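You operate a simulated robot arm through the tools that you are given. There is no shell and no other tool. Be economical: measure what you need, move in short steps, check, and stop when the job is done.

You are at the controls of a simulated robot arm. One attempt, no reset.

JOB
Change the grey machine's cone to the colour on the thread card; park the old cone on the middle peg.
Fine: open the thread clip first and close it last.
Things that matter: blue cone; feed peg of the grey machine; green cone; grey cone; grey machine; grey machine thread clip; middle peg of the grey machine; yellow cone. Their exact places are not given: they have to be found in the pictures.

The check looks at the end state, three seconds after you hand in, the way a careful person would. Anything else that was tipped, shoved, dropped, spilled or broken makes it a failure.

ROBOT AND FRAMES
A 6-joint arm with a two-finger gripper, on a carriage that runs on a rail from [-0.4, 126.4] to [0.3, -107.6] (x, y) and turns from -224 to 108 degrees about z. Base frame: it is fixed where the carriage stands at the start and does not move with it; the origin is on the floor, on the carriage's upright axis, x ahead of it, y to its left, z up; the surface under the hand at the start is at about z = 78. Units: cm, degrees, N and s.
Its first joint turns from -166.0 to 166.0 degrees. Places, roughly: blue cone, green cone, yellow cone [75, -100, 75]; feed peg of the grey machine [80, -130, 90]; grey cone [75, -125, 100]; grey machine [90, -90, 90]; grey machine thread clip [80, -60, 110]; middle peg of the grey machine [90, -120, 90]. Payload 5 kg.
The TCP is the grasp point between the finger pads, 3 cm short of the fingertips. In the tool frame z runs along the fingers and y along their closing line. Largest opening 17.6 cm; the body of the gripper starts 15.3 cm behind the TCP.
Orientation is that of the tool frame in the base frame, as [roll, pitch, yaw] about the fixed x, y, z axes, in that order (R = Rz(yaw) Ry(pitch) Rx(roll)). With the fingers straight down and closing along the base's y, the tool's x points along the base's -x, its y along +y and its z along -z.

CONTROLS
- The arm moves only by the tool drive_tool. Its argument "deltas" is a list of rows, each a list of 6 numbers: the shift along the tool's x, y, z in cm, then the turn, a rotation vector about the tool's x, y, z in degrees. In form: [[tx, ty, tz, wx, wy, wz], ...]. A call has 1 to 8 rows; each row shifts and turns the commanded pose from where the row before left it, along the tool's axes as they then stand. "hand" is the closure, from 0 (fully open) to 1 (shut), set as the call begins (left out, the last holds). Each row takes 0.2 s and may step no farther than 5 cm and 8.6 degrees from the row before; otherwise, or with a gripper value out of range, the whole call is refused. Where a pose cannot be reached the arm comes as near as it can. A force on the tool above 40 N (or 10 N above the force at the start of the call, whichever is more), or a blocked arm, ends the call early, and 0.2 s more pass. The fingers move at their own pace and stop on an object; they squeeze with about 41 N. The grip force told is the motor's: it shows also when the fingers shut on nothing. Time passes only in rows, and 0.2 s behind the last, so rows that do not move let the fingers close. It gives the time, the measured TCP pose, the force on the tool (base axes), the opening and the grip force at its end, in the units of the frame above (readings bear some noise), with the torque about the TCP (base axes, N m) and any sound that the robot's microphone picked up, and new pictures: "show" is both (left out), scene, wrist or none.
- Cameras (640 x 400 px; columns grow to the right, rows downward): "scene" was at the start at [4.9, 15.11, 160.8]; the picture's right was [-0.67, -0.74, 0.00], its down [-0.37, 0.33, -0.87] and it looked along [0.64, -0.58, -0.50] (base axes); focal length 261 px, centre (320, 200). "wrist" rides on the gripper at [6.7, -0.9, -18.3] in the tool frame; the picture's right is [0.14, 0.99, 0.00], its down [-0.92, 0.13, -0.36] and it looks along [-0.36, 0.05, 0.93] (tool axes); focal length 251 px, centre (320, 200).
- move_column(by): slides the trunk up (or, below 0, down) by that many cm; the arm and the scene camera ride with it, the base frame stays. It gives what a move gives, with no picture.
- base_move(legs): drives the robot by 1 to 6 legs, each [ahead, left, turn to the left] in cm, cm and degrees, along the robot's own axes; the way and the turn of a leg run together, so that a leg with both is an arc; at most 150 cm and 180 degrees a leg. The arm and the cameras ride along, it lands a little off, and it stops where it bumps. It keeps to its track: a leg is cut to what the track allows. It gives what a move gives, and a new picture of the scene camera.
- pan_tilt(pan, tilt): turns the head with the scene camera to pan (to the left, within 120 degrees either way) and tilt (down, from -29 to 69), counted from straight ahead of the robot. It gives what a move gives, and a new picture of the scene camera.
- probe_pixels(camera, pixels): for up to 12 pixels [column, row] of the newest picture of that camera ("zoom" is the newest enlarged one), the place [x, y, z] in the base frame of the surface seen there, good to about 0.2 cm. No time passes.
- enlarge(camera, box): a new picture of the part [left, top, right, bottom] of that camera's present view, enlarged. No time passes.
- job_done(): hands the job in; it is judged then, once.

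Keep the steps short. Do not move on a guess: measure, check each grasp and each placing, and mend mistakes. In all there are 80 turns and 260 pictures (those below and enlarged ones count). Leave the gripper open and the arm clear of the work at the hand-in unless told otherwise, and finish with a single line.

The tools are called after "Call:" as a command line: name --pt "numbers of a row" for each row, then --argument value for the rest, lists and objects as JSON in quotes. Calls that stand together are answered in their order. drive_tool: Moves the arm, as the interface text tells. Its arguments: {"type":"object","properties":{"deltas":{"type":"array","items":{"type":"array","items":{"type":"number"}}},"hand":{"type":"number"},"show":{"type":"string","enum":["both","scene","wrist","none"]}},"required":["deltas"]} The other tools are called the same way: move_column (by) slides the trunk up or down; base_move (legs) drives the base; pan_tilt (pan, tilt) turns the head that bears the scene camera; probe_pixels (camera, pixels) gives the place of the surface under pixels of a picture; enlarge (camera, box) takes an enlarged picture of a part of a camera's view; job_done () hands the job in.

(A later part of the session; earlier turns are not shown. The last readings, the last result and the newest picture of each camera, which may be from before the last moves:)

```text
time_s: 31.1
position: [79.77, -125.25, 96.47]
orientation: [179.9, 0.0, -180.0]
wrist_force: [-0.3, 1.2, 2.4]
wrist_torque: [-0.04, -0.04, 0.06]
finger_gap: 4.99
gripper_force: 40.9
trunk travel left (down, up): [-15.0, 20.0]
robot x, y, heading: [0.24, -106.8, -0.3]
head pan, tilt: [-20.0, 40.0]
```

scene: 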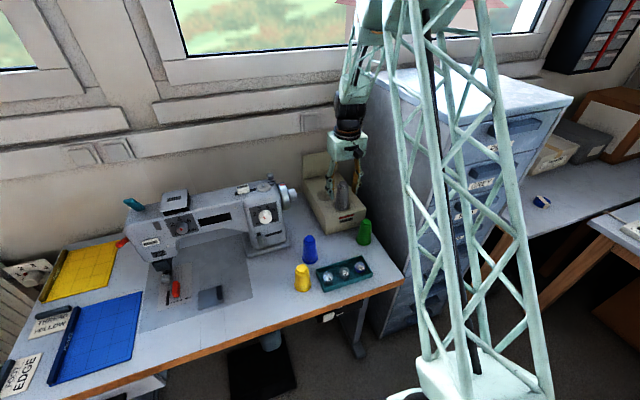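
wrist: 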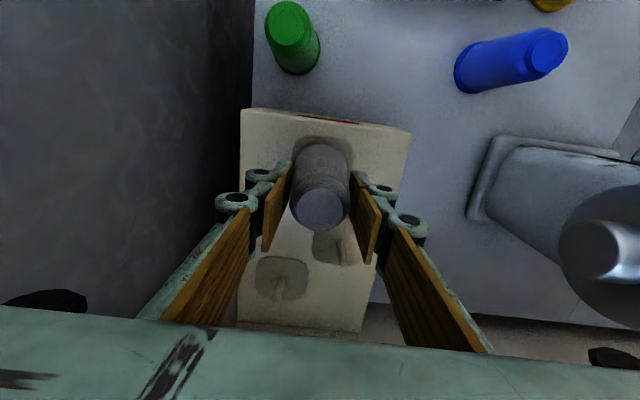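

Gripped at 5.0 cm, 41 N, low side force. Lift straight up 9 cm.

Call:
drive_tool --pt "0 0 -1 0 0 0" --pt "0 0 -2 0 0 0" --pt "0 0 -2 0 0 0" --pt "0 0 -2 0 0 0" --pt "0 0 -2 0 0 0" --pt "0 0 0 0 0 0"

```text
time_s: 32.5
position: [79.86, -125.18, 105.36]
orientation: [180.0, 0.0, -179.9]
wrist_force: [0.2, -0.5, -2.1]
wrist_torque: [-0.02, -0.05, 0.03]
finger_gap: 4.98
gripper_force: 41.4
trunk travel left (down, up): [-15.0, 20.0]
robot x, y, heading: [0.37, -106.81, -0.2]
head pan, tilt: [-20.0, 40.0]
```

scene: 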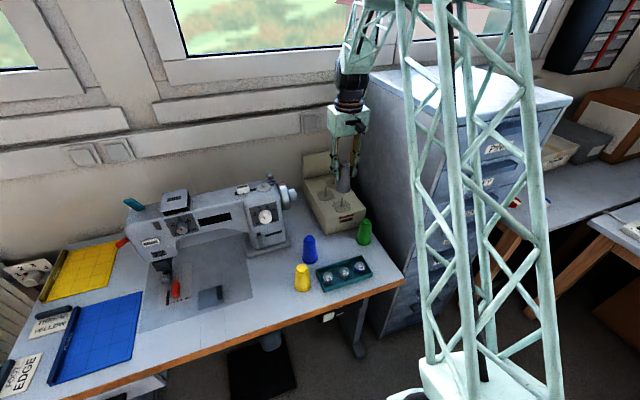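
wrist: 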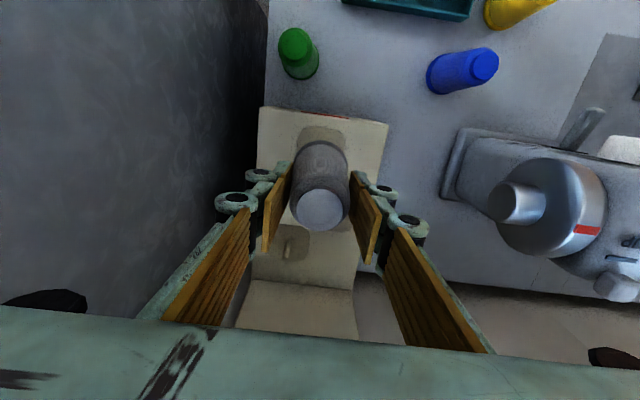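

The cone is off the peg and held straight. I'll zoom in the scene view to see the exposed feed peg, cone base and middle peg.

Call:
enlarge --camera "scene" --box '[300, 140, 380, 235]'

```text
4.21 times, centred on (340, 188) of scene
```

zoom: 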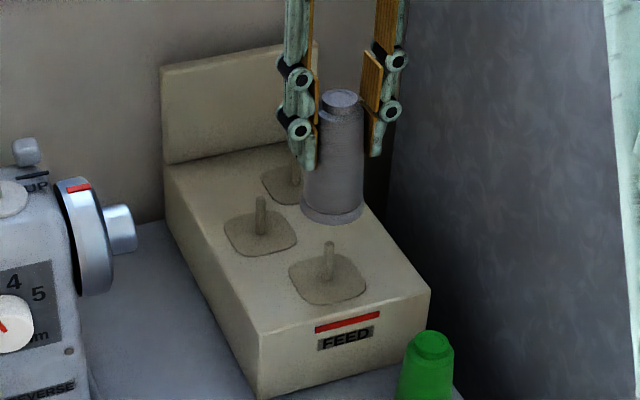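

Call:
probe_pixels --camera "zoom" --pixels '[[328, 244], [328, 260], [324, 260], [332, 260], [260, 200], [261, 216], [257, 216], [265, 216], [340, 98], [333, 222], [306, 205], [361, 205]]'

Call:
probe_pixels --camera "zoom" --pixels '[[322, 95], [358, 100], [334, 160], [334, 190], [328, 250], [328, 270], [261, 205], [261, 225], [262, 230], [290, 275], [365, 285], [328, 303]]'

```text
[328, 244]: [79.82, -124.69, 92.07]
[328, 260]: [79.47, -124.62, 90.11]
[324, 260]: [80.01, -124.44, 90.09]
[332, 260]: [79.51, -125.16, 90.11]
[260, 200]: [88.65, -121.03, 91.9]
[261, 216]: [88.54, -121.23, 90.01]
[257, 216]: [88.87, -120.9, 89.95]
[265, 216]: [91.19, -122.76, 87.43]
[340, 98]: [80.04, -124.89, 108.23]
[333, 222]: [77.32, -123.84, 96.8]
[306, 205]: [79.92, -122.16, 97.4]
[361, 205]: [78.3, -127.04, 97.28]
```

```text
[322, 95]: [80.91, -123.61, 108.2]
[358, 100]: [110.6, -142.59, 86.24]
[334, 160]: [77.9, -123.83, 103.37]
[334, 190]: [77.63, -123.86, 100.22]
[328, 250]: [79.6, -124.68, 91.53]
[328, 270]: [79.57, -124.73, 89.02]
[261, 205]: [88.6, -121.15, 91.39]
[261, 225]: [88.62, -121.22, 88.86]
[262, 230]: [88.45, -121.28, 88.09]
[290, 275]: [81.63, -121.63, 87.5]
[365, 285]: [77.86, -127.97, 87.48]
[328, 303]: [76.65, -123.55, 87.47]
```

Peg-to-peg offset measured in one view: (+9.05, +3.5). I'll shift the cone by that at this height (its base is ~4.5 cm above the peg tops).

Call:
drive_tool --pt "-3 1.2 0 0 0 0" --pt "-3 1.2 0 0 0 0" --pt "-3.05 1.1 0 0 0 0" --pt "0 0 0 0 0 0" --pt "0 0 0 0 0 0" --show "scene"

Call:
enlarge --camera "scene" --box '[290, 130, 370, 225]'

```text
time_s: 33.7
position: [88.84, -121.66, 105.59]
orientation: [-180.0, 0.0, 180.0]
wrist_force: [-1.5, -0.1, -1.0]
wrist_torque: [-0.04, -0.04, 0.02]
finger_gap: 4.99
gripper_force: 41.5
trunk travel left (down, up): [-15.0, 20.0]
robot x, y, heading: [-0.15, -106.88, 0.0]
head pan, tilt: [-20.0, 40.0]
```

scene: 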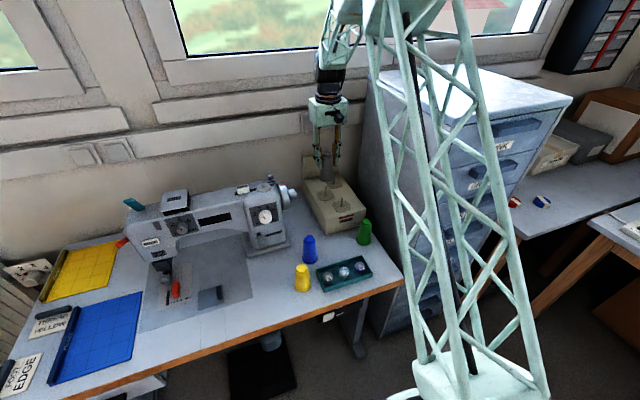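

```text
4.21 times, centred on (330, 178) of scene
```

zoom: 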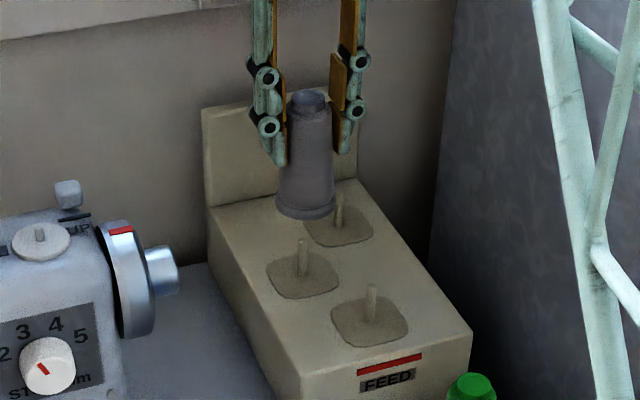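

Looks lined up. Lower gently with force guard.

Call:
drive_tool --pt "0 0 2 0 0 0" --pt "0 0 1 0 0 0" --pt "0 0 1 0 0 0" --pt "0 0 1 0 0 0" --pt "0 0 1 0 0 0" --pt "0 0 1 0 0 0" --pt "0 0 0 0 0 0"

Call:
enlarge --camera "scene" --box '[290, 130, 370, 225]'

```text
time_s: 35.3
position: [88.82, -121.58, 98.49]
orientation: [179.9, 0.0, 179.9]
wrist_force: [0.1, 1.1, -2.8]
wrist_torque: [-0.03, 0.01, -0.03]
finger_gap: 4.99
gripper_force: 40.9
trunk travel left (down, up): [-15.0, 20.0]
robot x, y, heading: [0.07, -106.47, 0.1]
head pan, tilt: [-20.0, 40.0]
```

scene: 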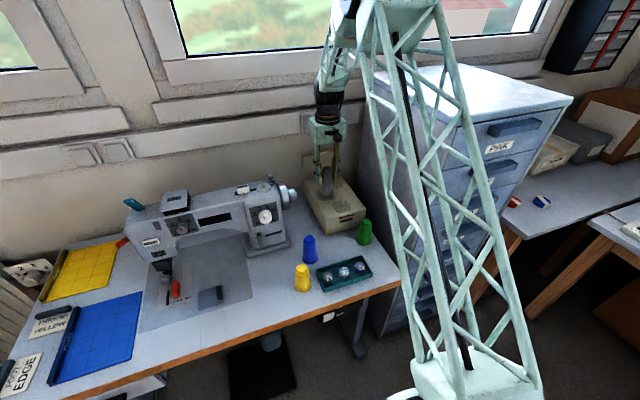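
wrist: 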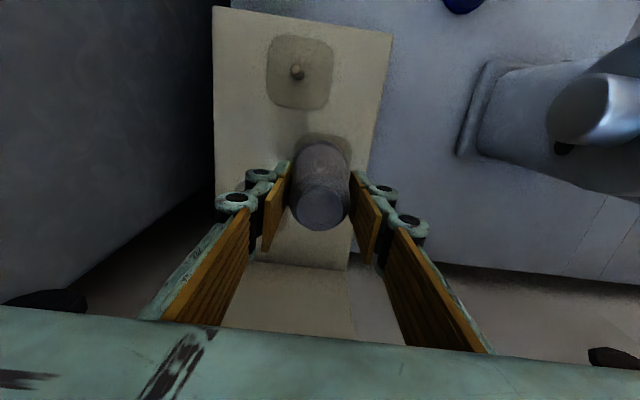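

```text
4.21 times, centred on (330, 178) of scene
```

zoom: 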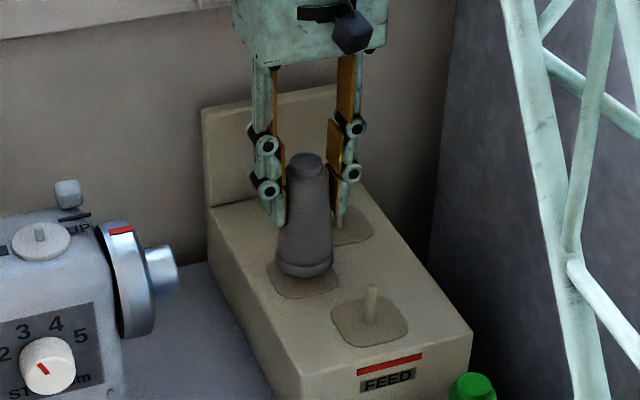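

The peg is inside (no side force, base well below the peg top). Two more centimetres down to seat it.

Call:
drive_tool --pt "0 0 1 0 0 0" --pt "0 0 0.6 0 0 0" --pt "0 0 0.3 0 0 0" --pt "0 0 0.2 0 0 0" --pt "0 0 0 0 0 0" --show "wrist"

```text
time_s: 36.5
position: [88.92, -121.55, 96.46]
orientation: [180.0, 0.0, -179.9]
wrist_force: [0.0, -1.0, 0.7]
wrist_torque: [-0.1, -0.03, 0.01]
finger_gap: 4.95
gripper_force: 40.9
trunk travel left (down, up): [-15.0, 20.0]
robot x, y, heading: [0.36, -106.9, -0.0]
head pan, tilt: [-20.0, 40.0]
```

wrist: 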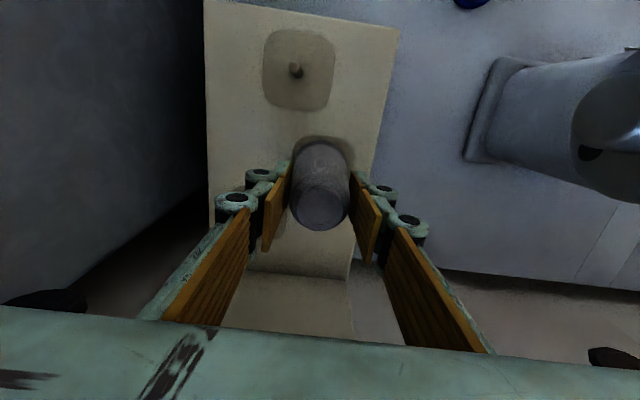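

Same height as when it was picked, so it is seated. Open and rise 18 cm.

Call:
drive_tool --pt "0 0 0 0 0 0" --pt "0 0 0 0 0 0" --pt "0 0 0 0 0 0" --hand 0.5 --show "none"

Call:
drive_tool --pt "0 0 -2 0 0 0" --pt "0 0 -4 0 0 0" --pt "0 0 -4 0 0 0" --pt "0 0 -4 0 0 0" --pt "0 0 -4 0 0 0"

Call:
enlarge --camera "scene" --box '[290, 130, 370, 225]'

```text
time_s: 37.3
position: [88.84, -121.68, 96.49]
orientation: [179.9, 0.0, 180.0]
wrist_force: [0.1, 0.1, 0.0]
wrist_torque: [-0.01, -0.01, 0.0]
finger_gap: 8.81
gripper_force: 0.0
trunk travel left (down, up): [-15.0, 20.0]
robot x, y, heading: [0.09, -106.57, 0.2]
head pan, tilt: [-20.0, 40.0]
```

```text
time_s: 38.5
position: [88.86, -121.63, 114.44]
orientation: [179.9, 0.1, -180.0]
wrist_force: [1.2, -0.1, -1.0]
wrist_torque: [0.0, 0.06, 0.01]
finger_gap: 8.79
gripper_force: 0.0
trunk travel left (down, up): [-15.0, 20.0]
robot x, y, heading: [0.11, -106.54, 0.0]
head pan, tilt: [-20.0, 40.0]
```

scene: 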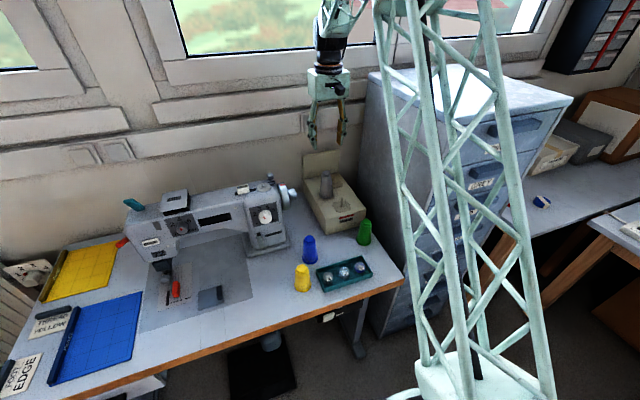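
wrist: 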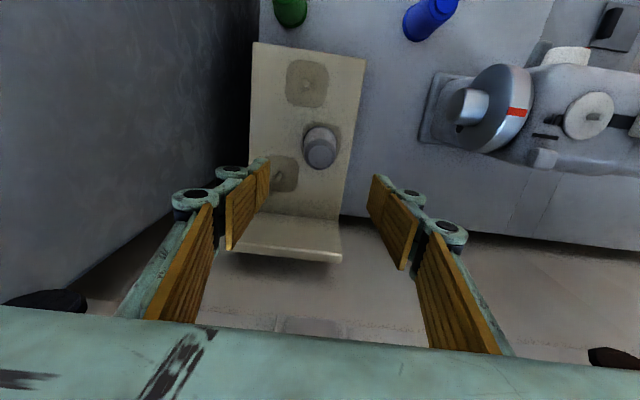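

```text
4.21 times, centred on (330, 178) of scene
```

zoom: 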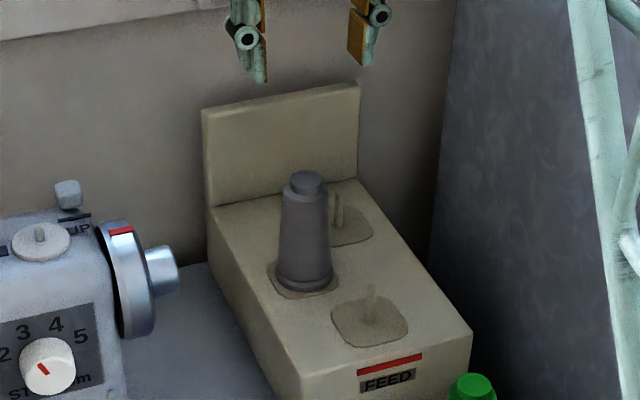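

Grey cone is parked on the middle peg. Now go over to the yellow cone at about (56.5, −100), staying high.

Call:
drive_tool --pt "0 0 -4 0 0 0" --pt "4.6 1 0 0 0 0" --pt "4.6 1 0 0 0 0" --pt "4.6 1 0 0 0 0" --pt "4.6 1.5 0 0 0 0" --pt "4.6 1.5 0 0 0 0" --pt "4.6 1.5 0 0 0 0" --pt "4.4 2 0 0 0 0" --show "none"

Call:
drive_tool --pt "0 4 0 0 0 0" --pt "0 4 0 0 0 0" --pt "0 4 0 0 0 0" --pt "0 0 4 0 0 0" --pt "0 0 4 0 0 0" --pt "0 0 4 0 0 0" --pt "0 0 3 0 0 0" --pt "0 0 0 0 0 0"

```text
time_s: 40.3
position: [57.05, -112.07, 118.23]
orientation: [-180.0, 0.0, 179.9]
wrist_force: [0.5, -0.3, -0.2]
wrist_torque: [0.08, 0.14, 0.01]
finger_gap: 8.82
gripper_force: 0.1
trunk travel left (down, up): [-15.0, 20.0]
robot x, y, heading: [0.15, -106.75, -0.1]
head pan, tilt: [-20.0, 40.0]
```

```text
time_s: 42.1
position: [56.98, -100.03, 103.3]
orientation: [-180.0, 0.0, -180.0]
wrist_force: [1.2, -0.6, 0.2]
wrist_torque: [-0.02, 0.1, -0.02]
finger_gap: 8.8
gripper_force: 0.1
trunk travel left (down, up): [-15.0, 20.0]
robot x, y, heading: [0.53, -106.82, 0.0]
head pan, tilt: [-20.0, 40.0]
```

scene: 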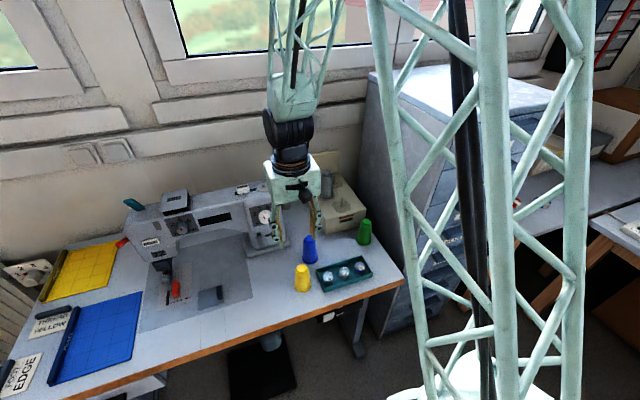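
wrist: 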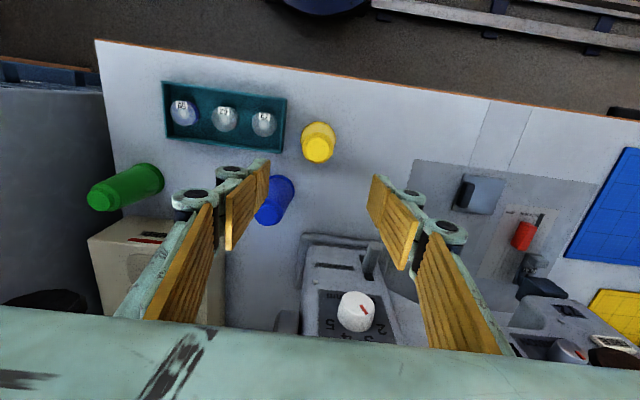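

I'll measure the yellow and blue cones and the tray edge in the wrist view.

Call:
enlarge --camera "wrist" --box '[230, 90, 390, 240]'

Call:
probe_pixels --camera "wrist" --pixels '[[306, 148], [332, 148], [319, 138], [319, 160], [319, 148], [302, 132], [335, 132], [317, 122], [286, 130], [270, 212], [280, 180], [263, 205]]'

```text
2.67 times, centred on (310, 165) of wrist
```

zoom: 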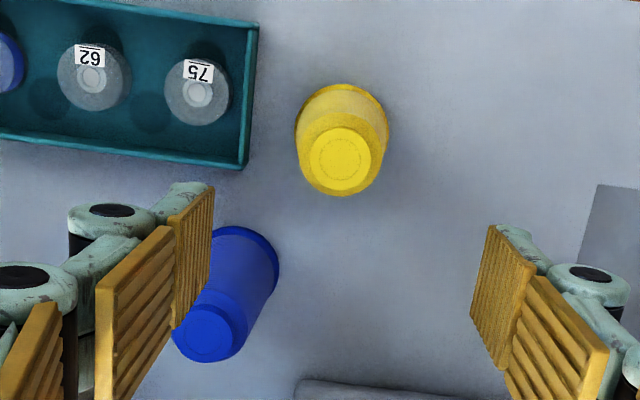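

```text
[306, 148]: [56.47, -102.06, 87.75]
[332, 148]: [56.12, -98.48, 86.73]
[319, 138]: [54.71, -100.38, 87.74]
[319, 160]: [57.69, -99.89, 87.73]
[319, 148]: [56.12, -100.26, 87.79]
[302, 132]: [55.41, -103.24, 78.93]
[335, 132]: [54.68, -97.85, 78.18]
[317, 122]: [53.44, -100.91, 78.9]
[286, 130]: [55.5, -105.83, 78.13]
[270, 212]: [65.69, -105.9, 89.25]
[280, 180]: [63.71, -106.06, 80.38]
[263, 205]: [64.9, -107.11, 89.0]
```

Yellow cone axis ≈ (56.15, −100.4), top z 87.8. Nothing within the finger path. Descend to TCP z 85.

Call:
drive_tool --pt "0.83 -0.37 3 0 0 0" --pt "0 0 4 0 0 0" --pt "0 0 4 0 0 0" --pt "0 0 4 0 0 0" --pt "0 0 3.3 0 0 0" --pt "0 0 0 0 0 0"

Call:
enlarge --camera "scene" --box '[260, 190, 380, 310]'

```text
time_s: 43.5
position: [56.02, -100.47, 85.15]
orientation: [179.9, 0.1, 179.9]
wrist_force: [0.6, -0.4, -1.3]
wrist_torque: [0.02, 0.16, -0.01]
finger_gap: 8.77
gripper_force: 0.1
trunk travel left (down, up): [-15.0, 20.0]
robot x, y, heading: [0.15, -106.73, 0.0]
head pan, tilt: [-20.0, 40.0]
```

scene: 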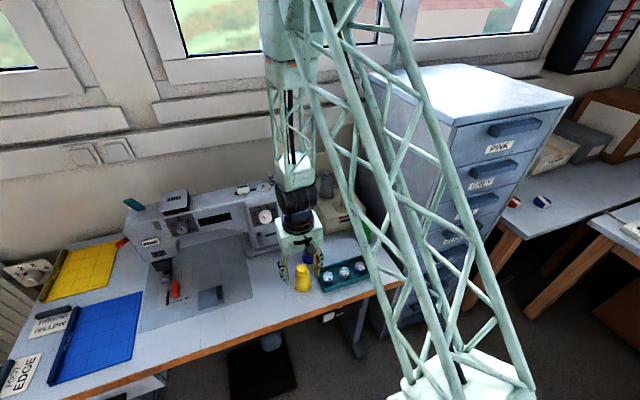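
wrist: 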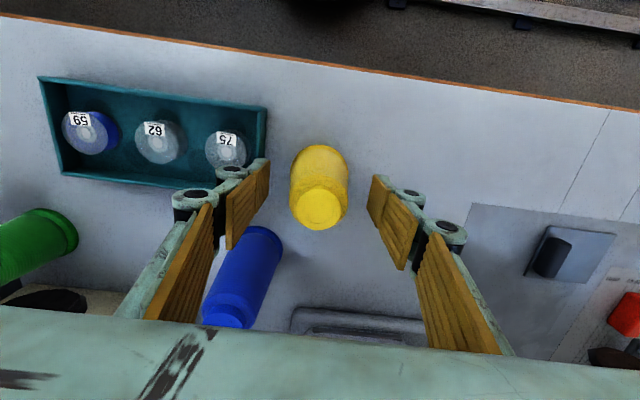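

```text
3.33 times, centred on (320, 250) of scene
```

zoom: 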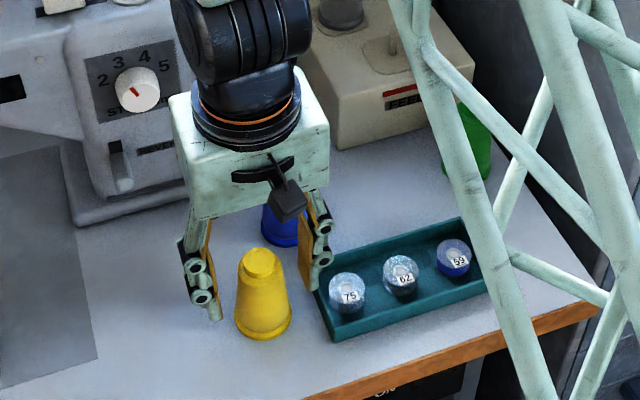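

Cone centred between fingers; right finger clear of the tray. Close.

Call:
drive_tool --pt "0 0 0 0 0 0" --pt "0 0 0 0 0 0" --pt "0 0 0 0 0 0" --pt "0 0 0 0 0 0" --hand 1.0 --show "wrist"

```text
time_s: 44.5
position: [56.03, -100.39, 85.16]
orientation: [-180.0, -0.1, 180.0]
wrist_force: [-0.4, 0.7, 0.4]
wrist_torque: [0.02, 0.05, 0.0]
finger_gap: 5.05
gripper_force: 41.2
trunk travel left (down, up): [-15.0, 20.0]
robot x, y, heading: [0.17, -106.72, -0.4]
head pan, tilt: [-20.0, 40.0]
```

wrist: 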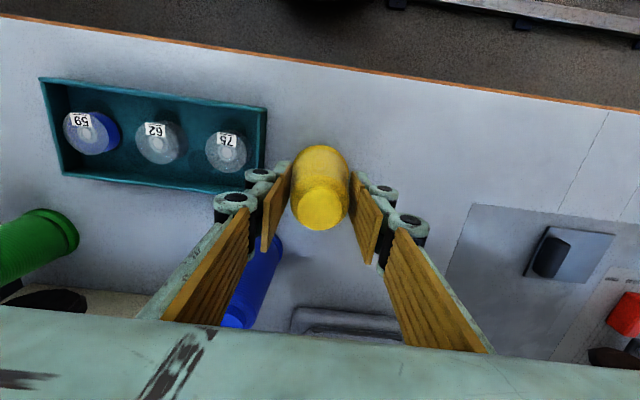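

Gripped at 5.05 cm. Lift 24 cm and check it stays straight.

Call:
drive_tool --pt "0 0 -1 0 0 0" --pt "0 0 -3 0 0 0" --pt "0 0 -4 0 0 0" --pt "0 0 -4 0 0 0" --pt "0 0 -4 0 0 0" --pt "0 0 -4 0 0 0" --pt "0 0 -4 0 0 0" --pt "0 0 0 0 0 0"

```text
time_s: 46.3
position: [55.78, -100.5, 109.11]
orientation: [180.0, 0.1, -180.0]
wrist_force: [-1.5, -0.4, -0.3]
wrist_torque: [0.02, -0.18, -0.01]
finger_gap: 5.03
gripper_force: 41.1
trunk travel left (down, up): [-15.0, 20.0]
robot x, y, heading: [0.43, -106.81, -0.1]
head pan, tilt: [-20.0, 40.0]
```

scene: 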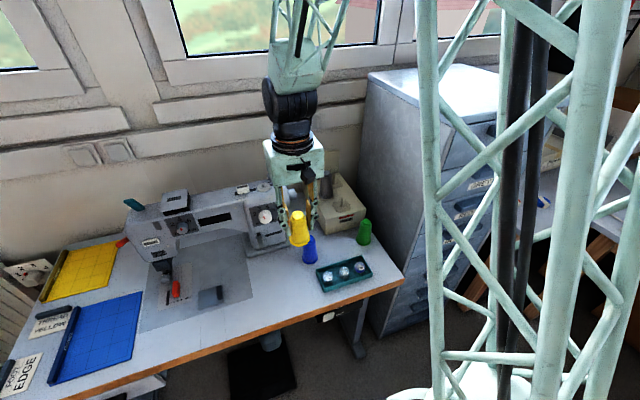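
wrist: 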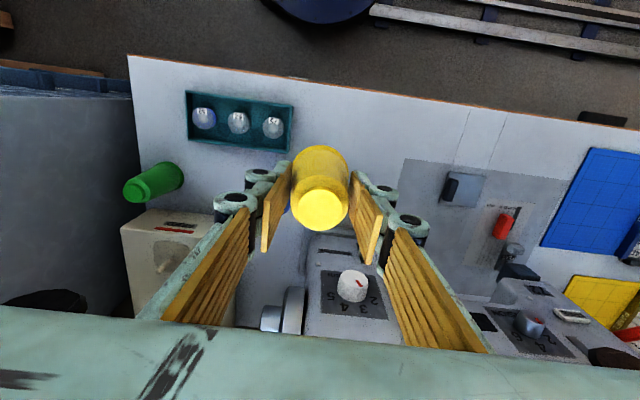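

Cone is held straight. Move diagonally over the feed peg, at this height: target TCP (79.75, −125.2).

Call:
drive_tool --pt "-2.8 -3.09 0 0 0 0" --pt "-3 -3.09 0 0 0 0" --pt "-3 -3.09 0 0 0 0" --pt "-3 -3.09 0 0 0 0" --pt "-3 -3.09 0 0 0 0" --pt "-3 -3.09 0 0 0 0" --pt "-3 -3.08 0 0 0 0" --pt "-3 -3.08 0 0 0 0" --show "none"

Call:
drive_tool --pt "0 0 3 0 0 0" --pt "0 0 2 0 0 0" --pt "0 0 0 0 0 0"

Call:
enlarge --camera "scene" --box '[300, 140, 380, 235]'

```text
time_s: 48.1
position: [79.59, -125.29, 109.12]
orientation: [179.8, 0.0, 179.9]
wrist_force: [0.5, -0.2, -0.3]
wrist_torque: [-0.05, -0.09, 0.02]
finger_gap: 5.06
gripper_force: 41.2
trunk travel left (down, up): [-15.0, 20.0]
robot x, y, heading: [0.21, -106.7, -0.2]
head pan, tilt: [-20.0, 40.0]
```

```text
time_s: 48.9
position: [79.74, -125.31, 104.06]
orientation: [180.0, 0.1, 180.0]
wrist_force: [0.3, -0.5, -2.2]
wrist_torque: [-0.02, 0.06, 0.01]
finger_gap: 5.04
gripper_force: 41.2
trunk travel left (down, up): [-15.0, 20.0]
robot x, y, heading: [0.42, -106.54, -0.1]
head pan, tilt: [-20.0, 40.0]
```

scene: 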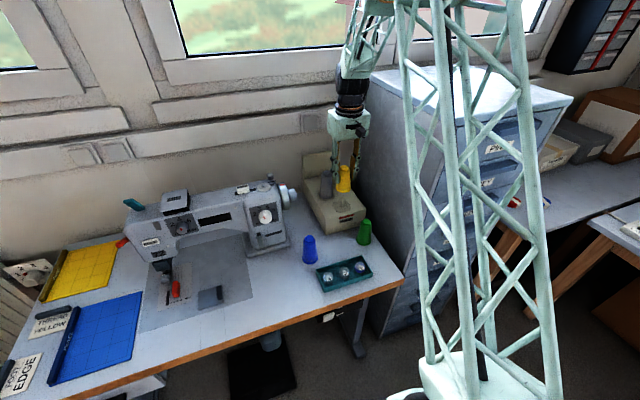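
wrist: 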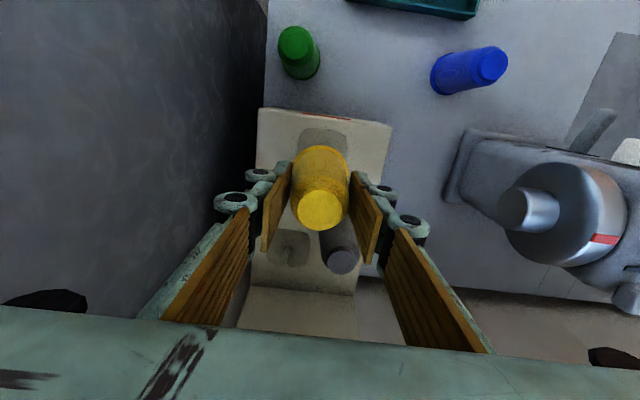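

```text
4.21 times, centred on (340, 188) of scene
```

zoom: 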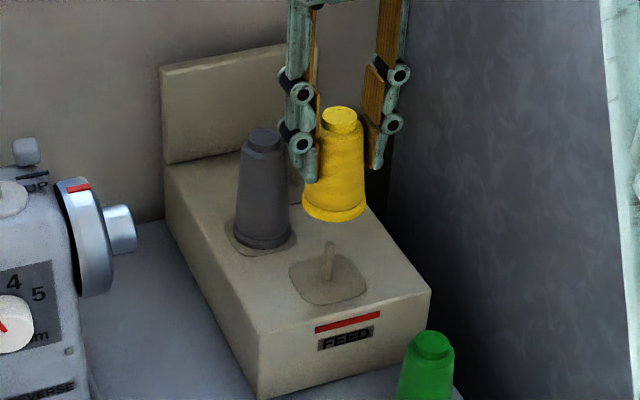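

Good, and the finger is ~4 cm in x from the grey cone. I'll cross-check the cone's base centre in this view.

Call:
probe_pixels --camera "zoom" --pixels '[[333, 218], [305, 203], [364, 206], [334, 195], [340, 112], [328, 250]]'

```text
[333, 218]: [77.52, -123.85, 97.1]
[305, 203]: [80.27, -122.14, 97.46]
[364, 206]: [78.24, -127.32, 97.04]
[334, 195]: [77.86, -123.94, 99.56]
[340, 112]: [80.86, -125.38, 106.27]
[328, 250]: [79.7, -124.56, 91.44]
```

Matches the grey cone's measured position over that peg. Lower gently.

Call:
drive_tool --pt "0.05 0.1 2 0 0 0" --pt "0 0 1.5 0 0 0" --pt "0 0 1 0 0 0" --pt "0 0 1 0 0 0" --pt "0 0 1 0 0 0" --pt "0 0 1 0 0 0" --pt "0 0 0 0 0 0"

Call:
enlarge --camera "scene" --box '[300, 140, 380, 235]'

```text
time_s: 50.5
position: [79.83, -124.95, 96.72]
orientation: [-180.0, 0.0, -180.0]
wrist_force: [-0.3, -0.8, -1.3]
wrist_torque: [0.03, 0.06, 0.03]
finger_gap: 5.05
gripper_force: 40.8
trunk travel left (down, up): [-15.0, 20.0]
robot x, y, heading: [0.2, -106.63, 0.0]
head pan, tilt: [-20.0, 40.0]
```

scene: 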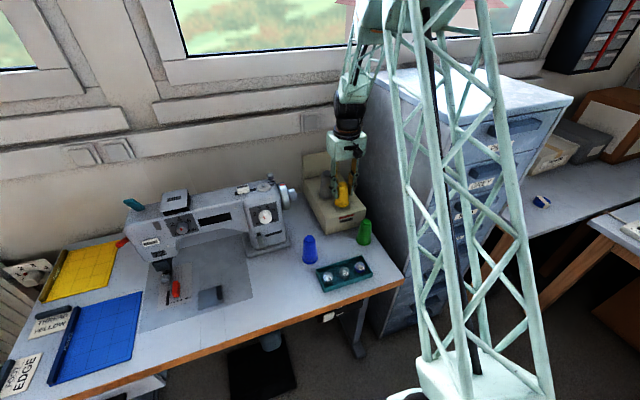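
wrist: 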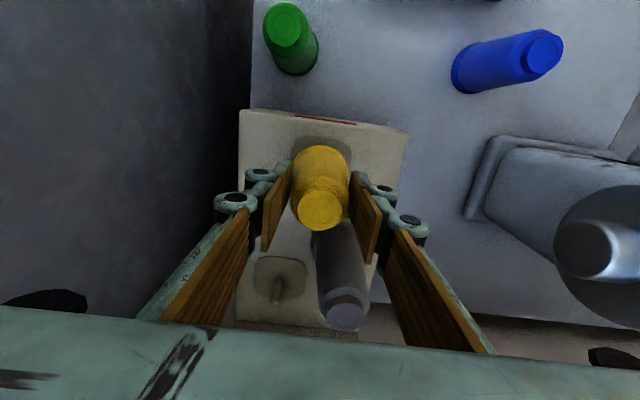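

```text
4.21 times, centred on (340, 188) of scene
```

zoom: 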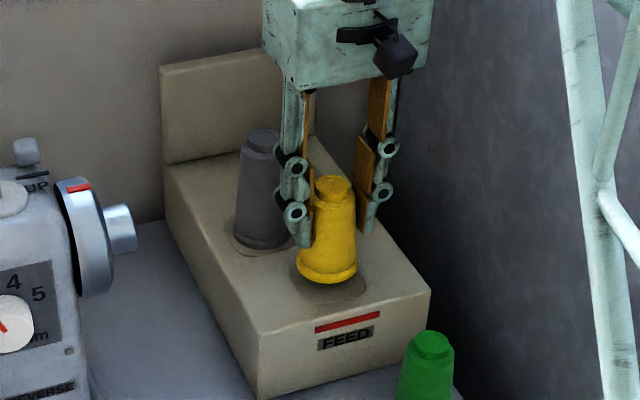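

Threaded onto the peg with no resistance; about 1.8 cm left to seat.

Call:
drive_tool --pt "0 0 1 0 0 0" --pt "0 0 0.5 0 0 0" --pt "0 0 0.2 0 0 0" --pt "0 0 0.15 0 0 0" --pt "0 0 0 0 0 0" --show "scene"

Call:
enlarge --camera "scene" --box '[300, 140, 380, 235]'

```text
time_s: 51.7
position: [79.8, -124.92, 95.0]
orientation: [180.0, 0.1, 179.9]
wrist_force: [-1.4, -0.5, 16.4]
wrist_torque: [0.31, 0.27, 0.04]
finger_gap: 5.06
gripper_force: 40.8
trunk travel left (down, up): [-15.0, 20.0]
robot x, y, heading: [0.01, -106.76, -0.2]
head pan, tilt: [-20.0, 40.0]
```

scene: 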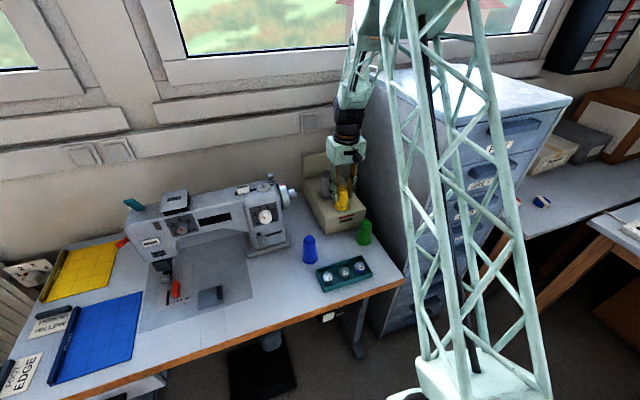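

```text
4.21 times, centred on (340, 188) of scene
```

zoom: 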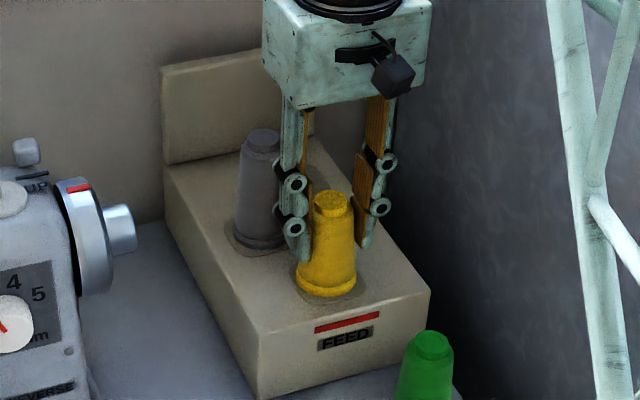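

It rests on the pad (16 N up). Open and rise.

Call:
drive_tool --pt "0 0 0 0 0 0" --pt "0 0 0 0 0 0" --pt "0 0 0 0 0 0" --hand 0.5 --show "none"

Call:
drive_tool --pt "0 0 -2 0 0 0" --pt "0 0 -4 0 0 0" --pt "0 0 -4 0 0 0" --pt "0 0 -4 0 0 0" --pt "0 0 -5 0 0 0" --pt "0 0 -5 0 0 0" --pt "0 0 -5 0 0 0" --show "scene"

Call:
enlarge --camera "scene" --box '[300, 140, 380, 235]'

```text
time_s: 52.5
position: [79.74, -124.98, 94.89]
orientation: [180.0, -0.1, 180.0]
wrist_force: [-0.1, -0.6, -0.1]
wrist_torque: [0.01, -0.01, -0.02]
finger_gap: 8.76
gripper_force: 0.1
trunk travel left (down, up): [-15.0, 20.0]
robot x, y, heading: [0.43, -106.57, 0.2]
head pan, tilt: [-20.0, 40.0]
```

```text
time_s: 54.1
position: [80.0, -125.19, 123.87]
orientation: [-180.0, 0.0, -179.9]
wrist_force: [0.8, 0.1, 1.1]
wrist_torque: [0.02, 0.05, 0.02]
finger_gap: 8.82
gripper_force: 0.2
trunk travel left (down, up): [-15.0, 20.0]
robot x, y, heading: [0.23, -106.52, -0.1]
head pan, tilt: [-20.0, 40.0]
```

scene: 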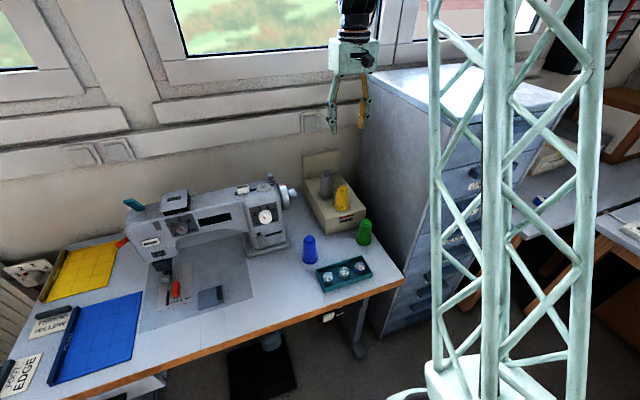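

```text
4.21 times, centred on (340, 188) of scene
```

zoom: 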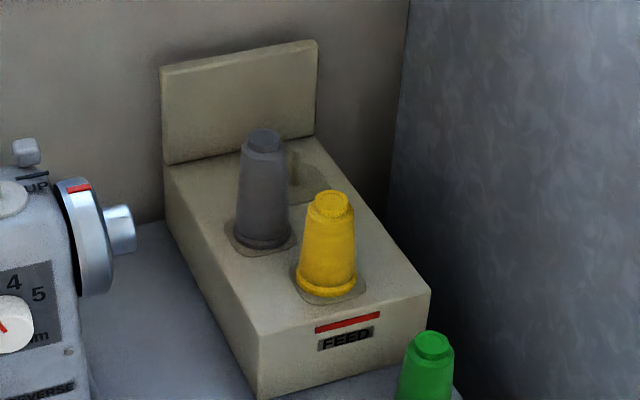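

Both cones are properly seated. Now back to the clip: drive the base back left 35 cm (hand at z 124, clear) and close the fingers.

Call:
base_move --legs '[[0, 35, 0]]'

Call:
drive_tool --pt "0 4 -1 0 0 0" --pt "0 4 0 0 0 0" --pt "0 4 0 0 0 0" --pt "0 4 0 0 0 0" --pt "0 4 0 0 0 0" --pt "0 4 0 0 0 0" --hand 1.0

```text
time_s: 56.5
position: [79.94, -90.33, 123.82]
orientation: [-180.0, 0.1, -179.9]
wrist_force: [-1.0, 0.3, 0.4]
wrist_torque: [0.0, -0.01, -0.02]
finger_gap: 8.83
gripper_force: 0.0
trunk travel left (down, up): [-15.0, 20.0]
robot x, y, heading: [0.62, -71.67, -0.2]
head pan, tilt: [-20.0, 40.0]
```

scene: 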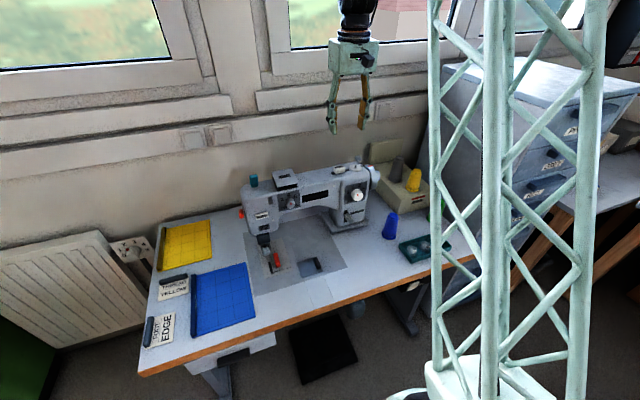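

```text
time_s: 57.9
position: [79.72, -66.31, 124.63]
orientation: [-180.0, 0.0, 180.0]
wrist_force: [-0.4, 0.0, -0.8]
wrist_torque: [0.01, -0.01, -0.03]
finger_gap: 0.0
gripper_force: 41.4
trunk travel left (down, up): [-15.0, 20.0]
robot x, y, heading: [0.28, -71.67, -0.3]
head pan, tilt: [-20.0, 40.0]
```

scene: 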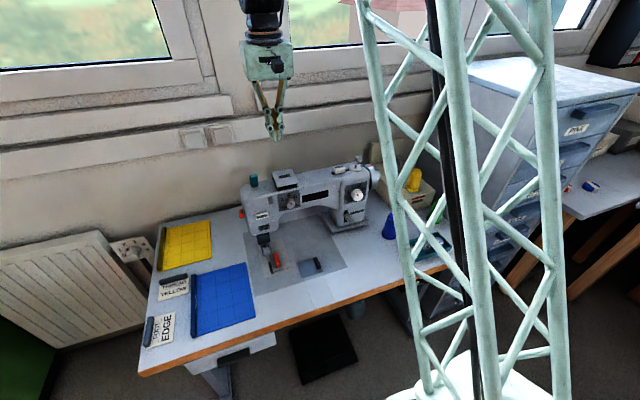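
wrist: 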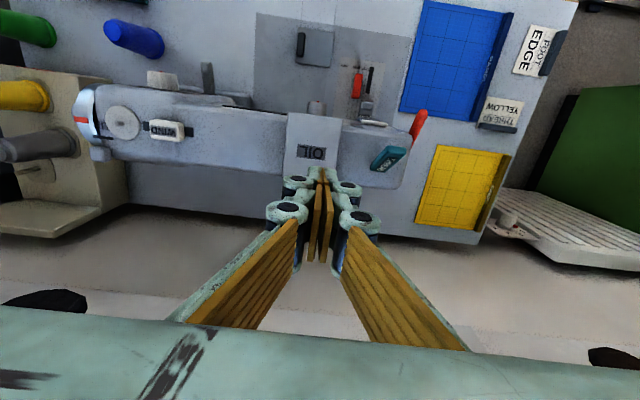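

Zoom on the clip and measure its tip, back face and hinge.

Call:
enlarge --camera "scene" --box '[235, 165, 300, 215]'

Call:
probe_pixels --camera "wrist" --pixels '[[382, 160], [396, 155], [390, 148], [402, 150], [373, 165], [380, 172], [330, 175], [375, 185], [398, 185], [350, 230]]'

```text
8.00 times, centred on (268, 190) of scene
```

zoom: 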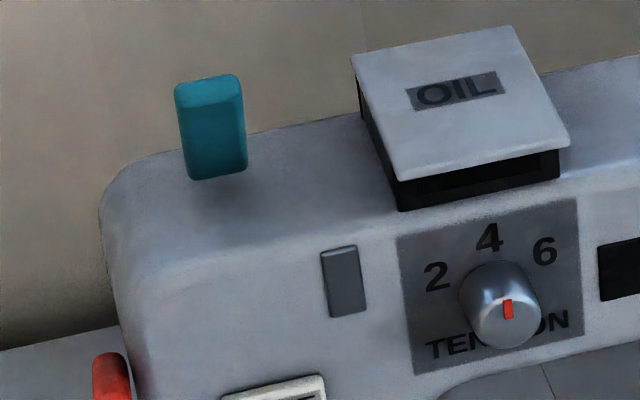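

```text
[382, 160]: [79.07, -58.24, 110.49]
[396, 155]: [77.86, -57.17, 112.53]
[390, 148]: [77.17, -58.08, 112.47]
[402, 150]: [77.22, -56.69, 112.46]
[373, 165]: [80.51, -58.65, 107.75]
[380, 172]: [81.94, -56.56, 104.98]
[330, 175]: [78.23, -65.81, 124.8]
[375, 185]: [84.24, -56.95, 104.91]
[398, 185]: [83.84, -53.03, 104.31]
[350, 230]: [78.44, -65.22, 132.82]
```

Clip tip at x≈77.5, z 112.5, leaning forward; back face x≈80 at z 109. I'll go behind it: TCP (84.3, −57.2, 112) with fingers shut.

Call:
drive_tool --pt "-2.3 4.5 0 0 0 0" --pt "-2.3 4.6 0 0 0 0" --pt "0 0 4 0 0 0" --pt "0 0 4 0 0 0" --pt "0 0 3 0 0 0" --pt "0 0 1.4 0 0 0" --pt "0 0 0 0 0 0"

```text
refused: row 1 steps farther than a row can; nothing moved
```

Call:
drive_tool --pt "-2.3 3.1 0 0 0 0" --pt "-2.3 3 0 0 0 0" --pt "0 3 0 0 0 0" --pt "0 0 4 0 0 0" --pt "0 0 4 0 0 0" --pt "0 0 3 0 0 0" --pt "0 0 1.4 0 0 0" --pt "0 0 0 0 0 0"

Call:
enlarge --camera "scene" --box '[225, 155, 300, 215]'

```text
time_s: 59.7
position: [84.5, -57.25, 112.55]
orientation: [180.0, 0.0, 180.0]
wrist_force: [1.2, 0.7, 0.7]
wrist_torque: [-0.01, 0.05, 0.0]
finger_gap: 0.0
gripper_force: 40.4
trunk travel left (down, up): [-15.0, 20.0]
robot x, y, heading: [0.44, -72.27, 0.1]
head pan, tilt: [-20.0, 40.0]
```

scene: 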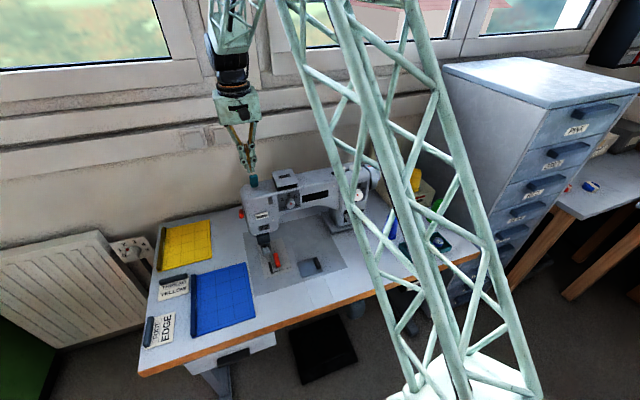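
wrist: 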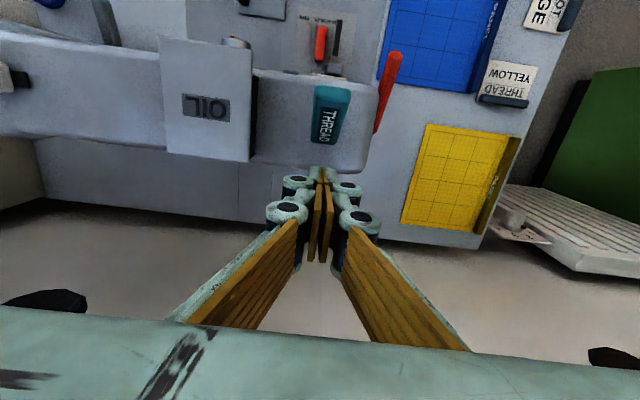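

```text
6.67 times, centred on (262, 185) of scene
```

zoom: 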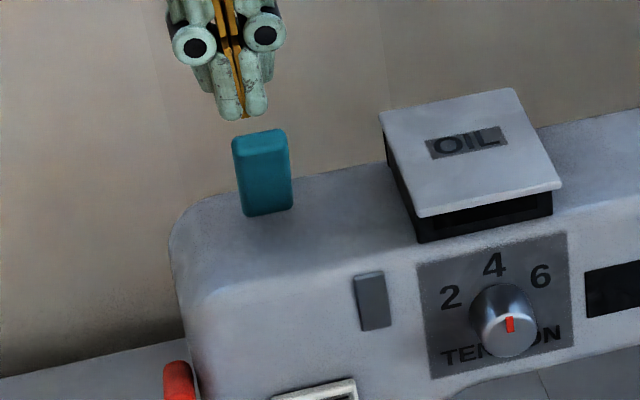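

Fingers are behind the clip, as intended. Sweep forward (−x) in 1 cm steps, lowering slightly.

Call:
drive_tool --pt "1 0 0.3 0 0 0" --pt "1 0 0 0 0 0" --pt "1 0 0 0 0 0" --pt "1 0 0 0 0 0" --pt "1 0 0 0 0 0" --pt "1 0 0 0 0 0" --pt "1 0 0 0 0 0"

Call:
enlarge --camera "scene" --box '[225, 155, 300, 215]'

```text
time_s: 61.3
position: [77.47, -57.27, 112.25]
orientation: [-180.0, 0.1, 180.0]
wrist_force: [0.6, 0.2, -0.4]
wrist_torque: [0.0, 0.0, 0.05]
finger_gap: 0.01
gripper_force: 40.8
trunk travel left (down, up): [-15.0, 20.0]
robot x, y, heading: [0.2, -72.22, 0.0]
head pan, tilt: [-20.0, 40.0]
```

scene: 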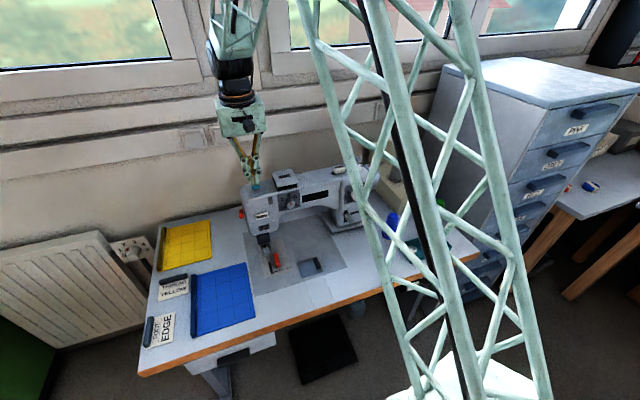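
wrist: 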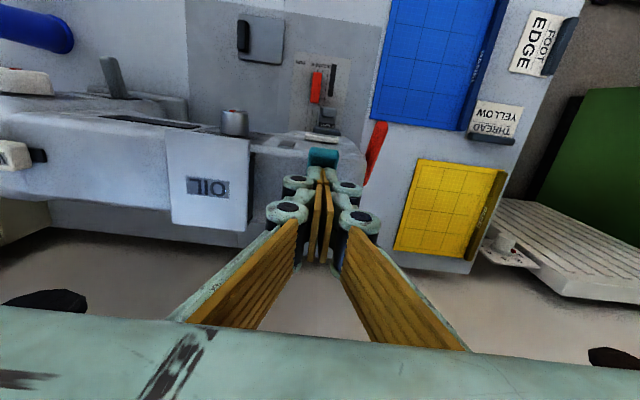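

```text
6.67 times, centred on (262, 185) of scene
```

zoom: 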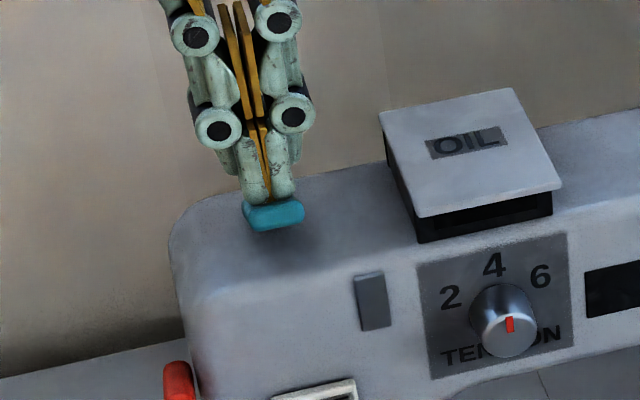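

The clip is folding down. Now press down while moving forward.

Call:
drive_tool --pt "0.5 0 0.7 0 0 0" --pt "0.5 0 0.7 0 0 0" --pt "0.4 0 0.7 0 0 0" --pt "0.3 0 0.7 0 0 0" --pt "0 0 0.2 0 0 0"

Call:
enlarge --camera "scene" --box '[225, 155, 300, 215]'

```text
time_s: 62.5
position: [75.59, -57.34, 109.07]
orientation: [-179.9, -0.1, 179.9]
wrist_force: [-0.8, 0.6, -0.3]
wrist_torque: [0.01, -0.01, -0.03]
finger_gap: 0.01
gripper_force: 44.5
trunk travel left (down, up): [-15.0, 20.0]
robot x, y, heading: [0.1, -71.76, -0.1]
head pan, tilt: [-20.0, 40.0]
```

scene: 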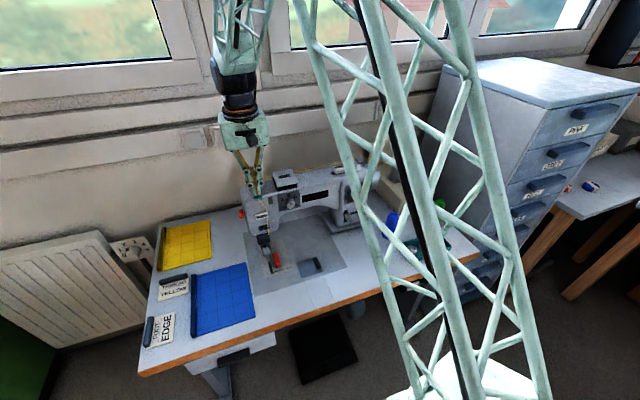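
wrist: 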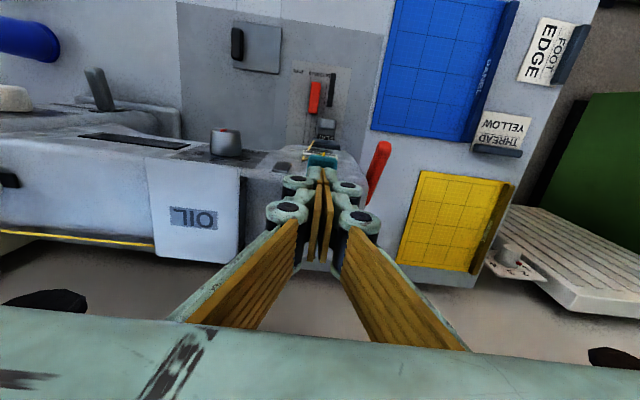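

```text
6.67 times, centred on (262, 185) of scene
```

zoom: 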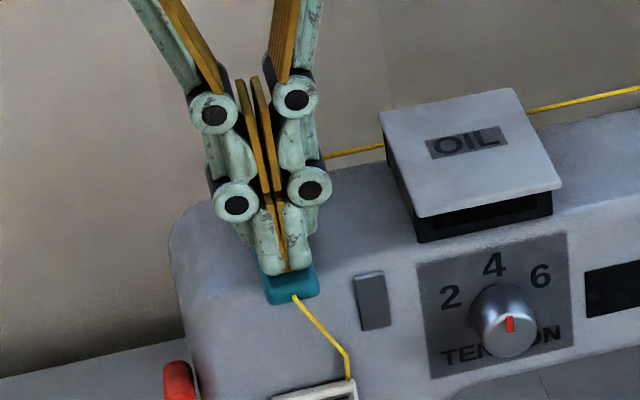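

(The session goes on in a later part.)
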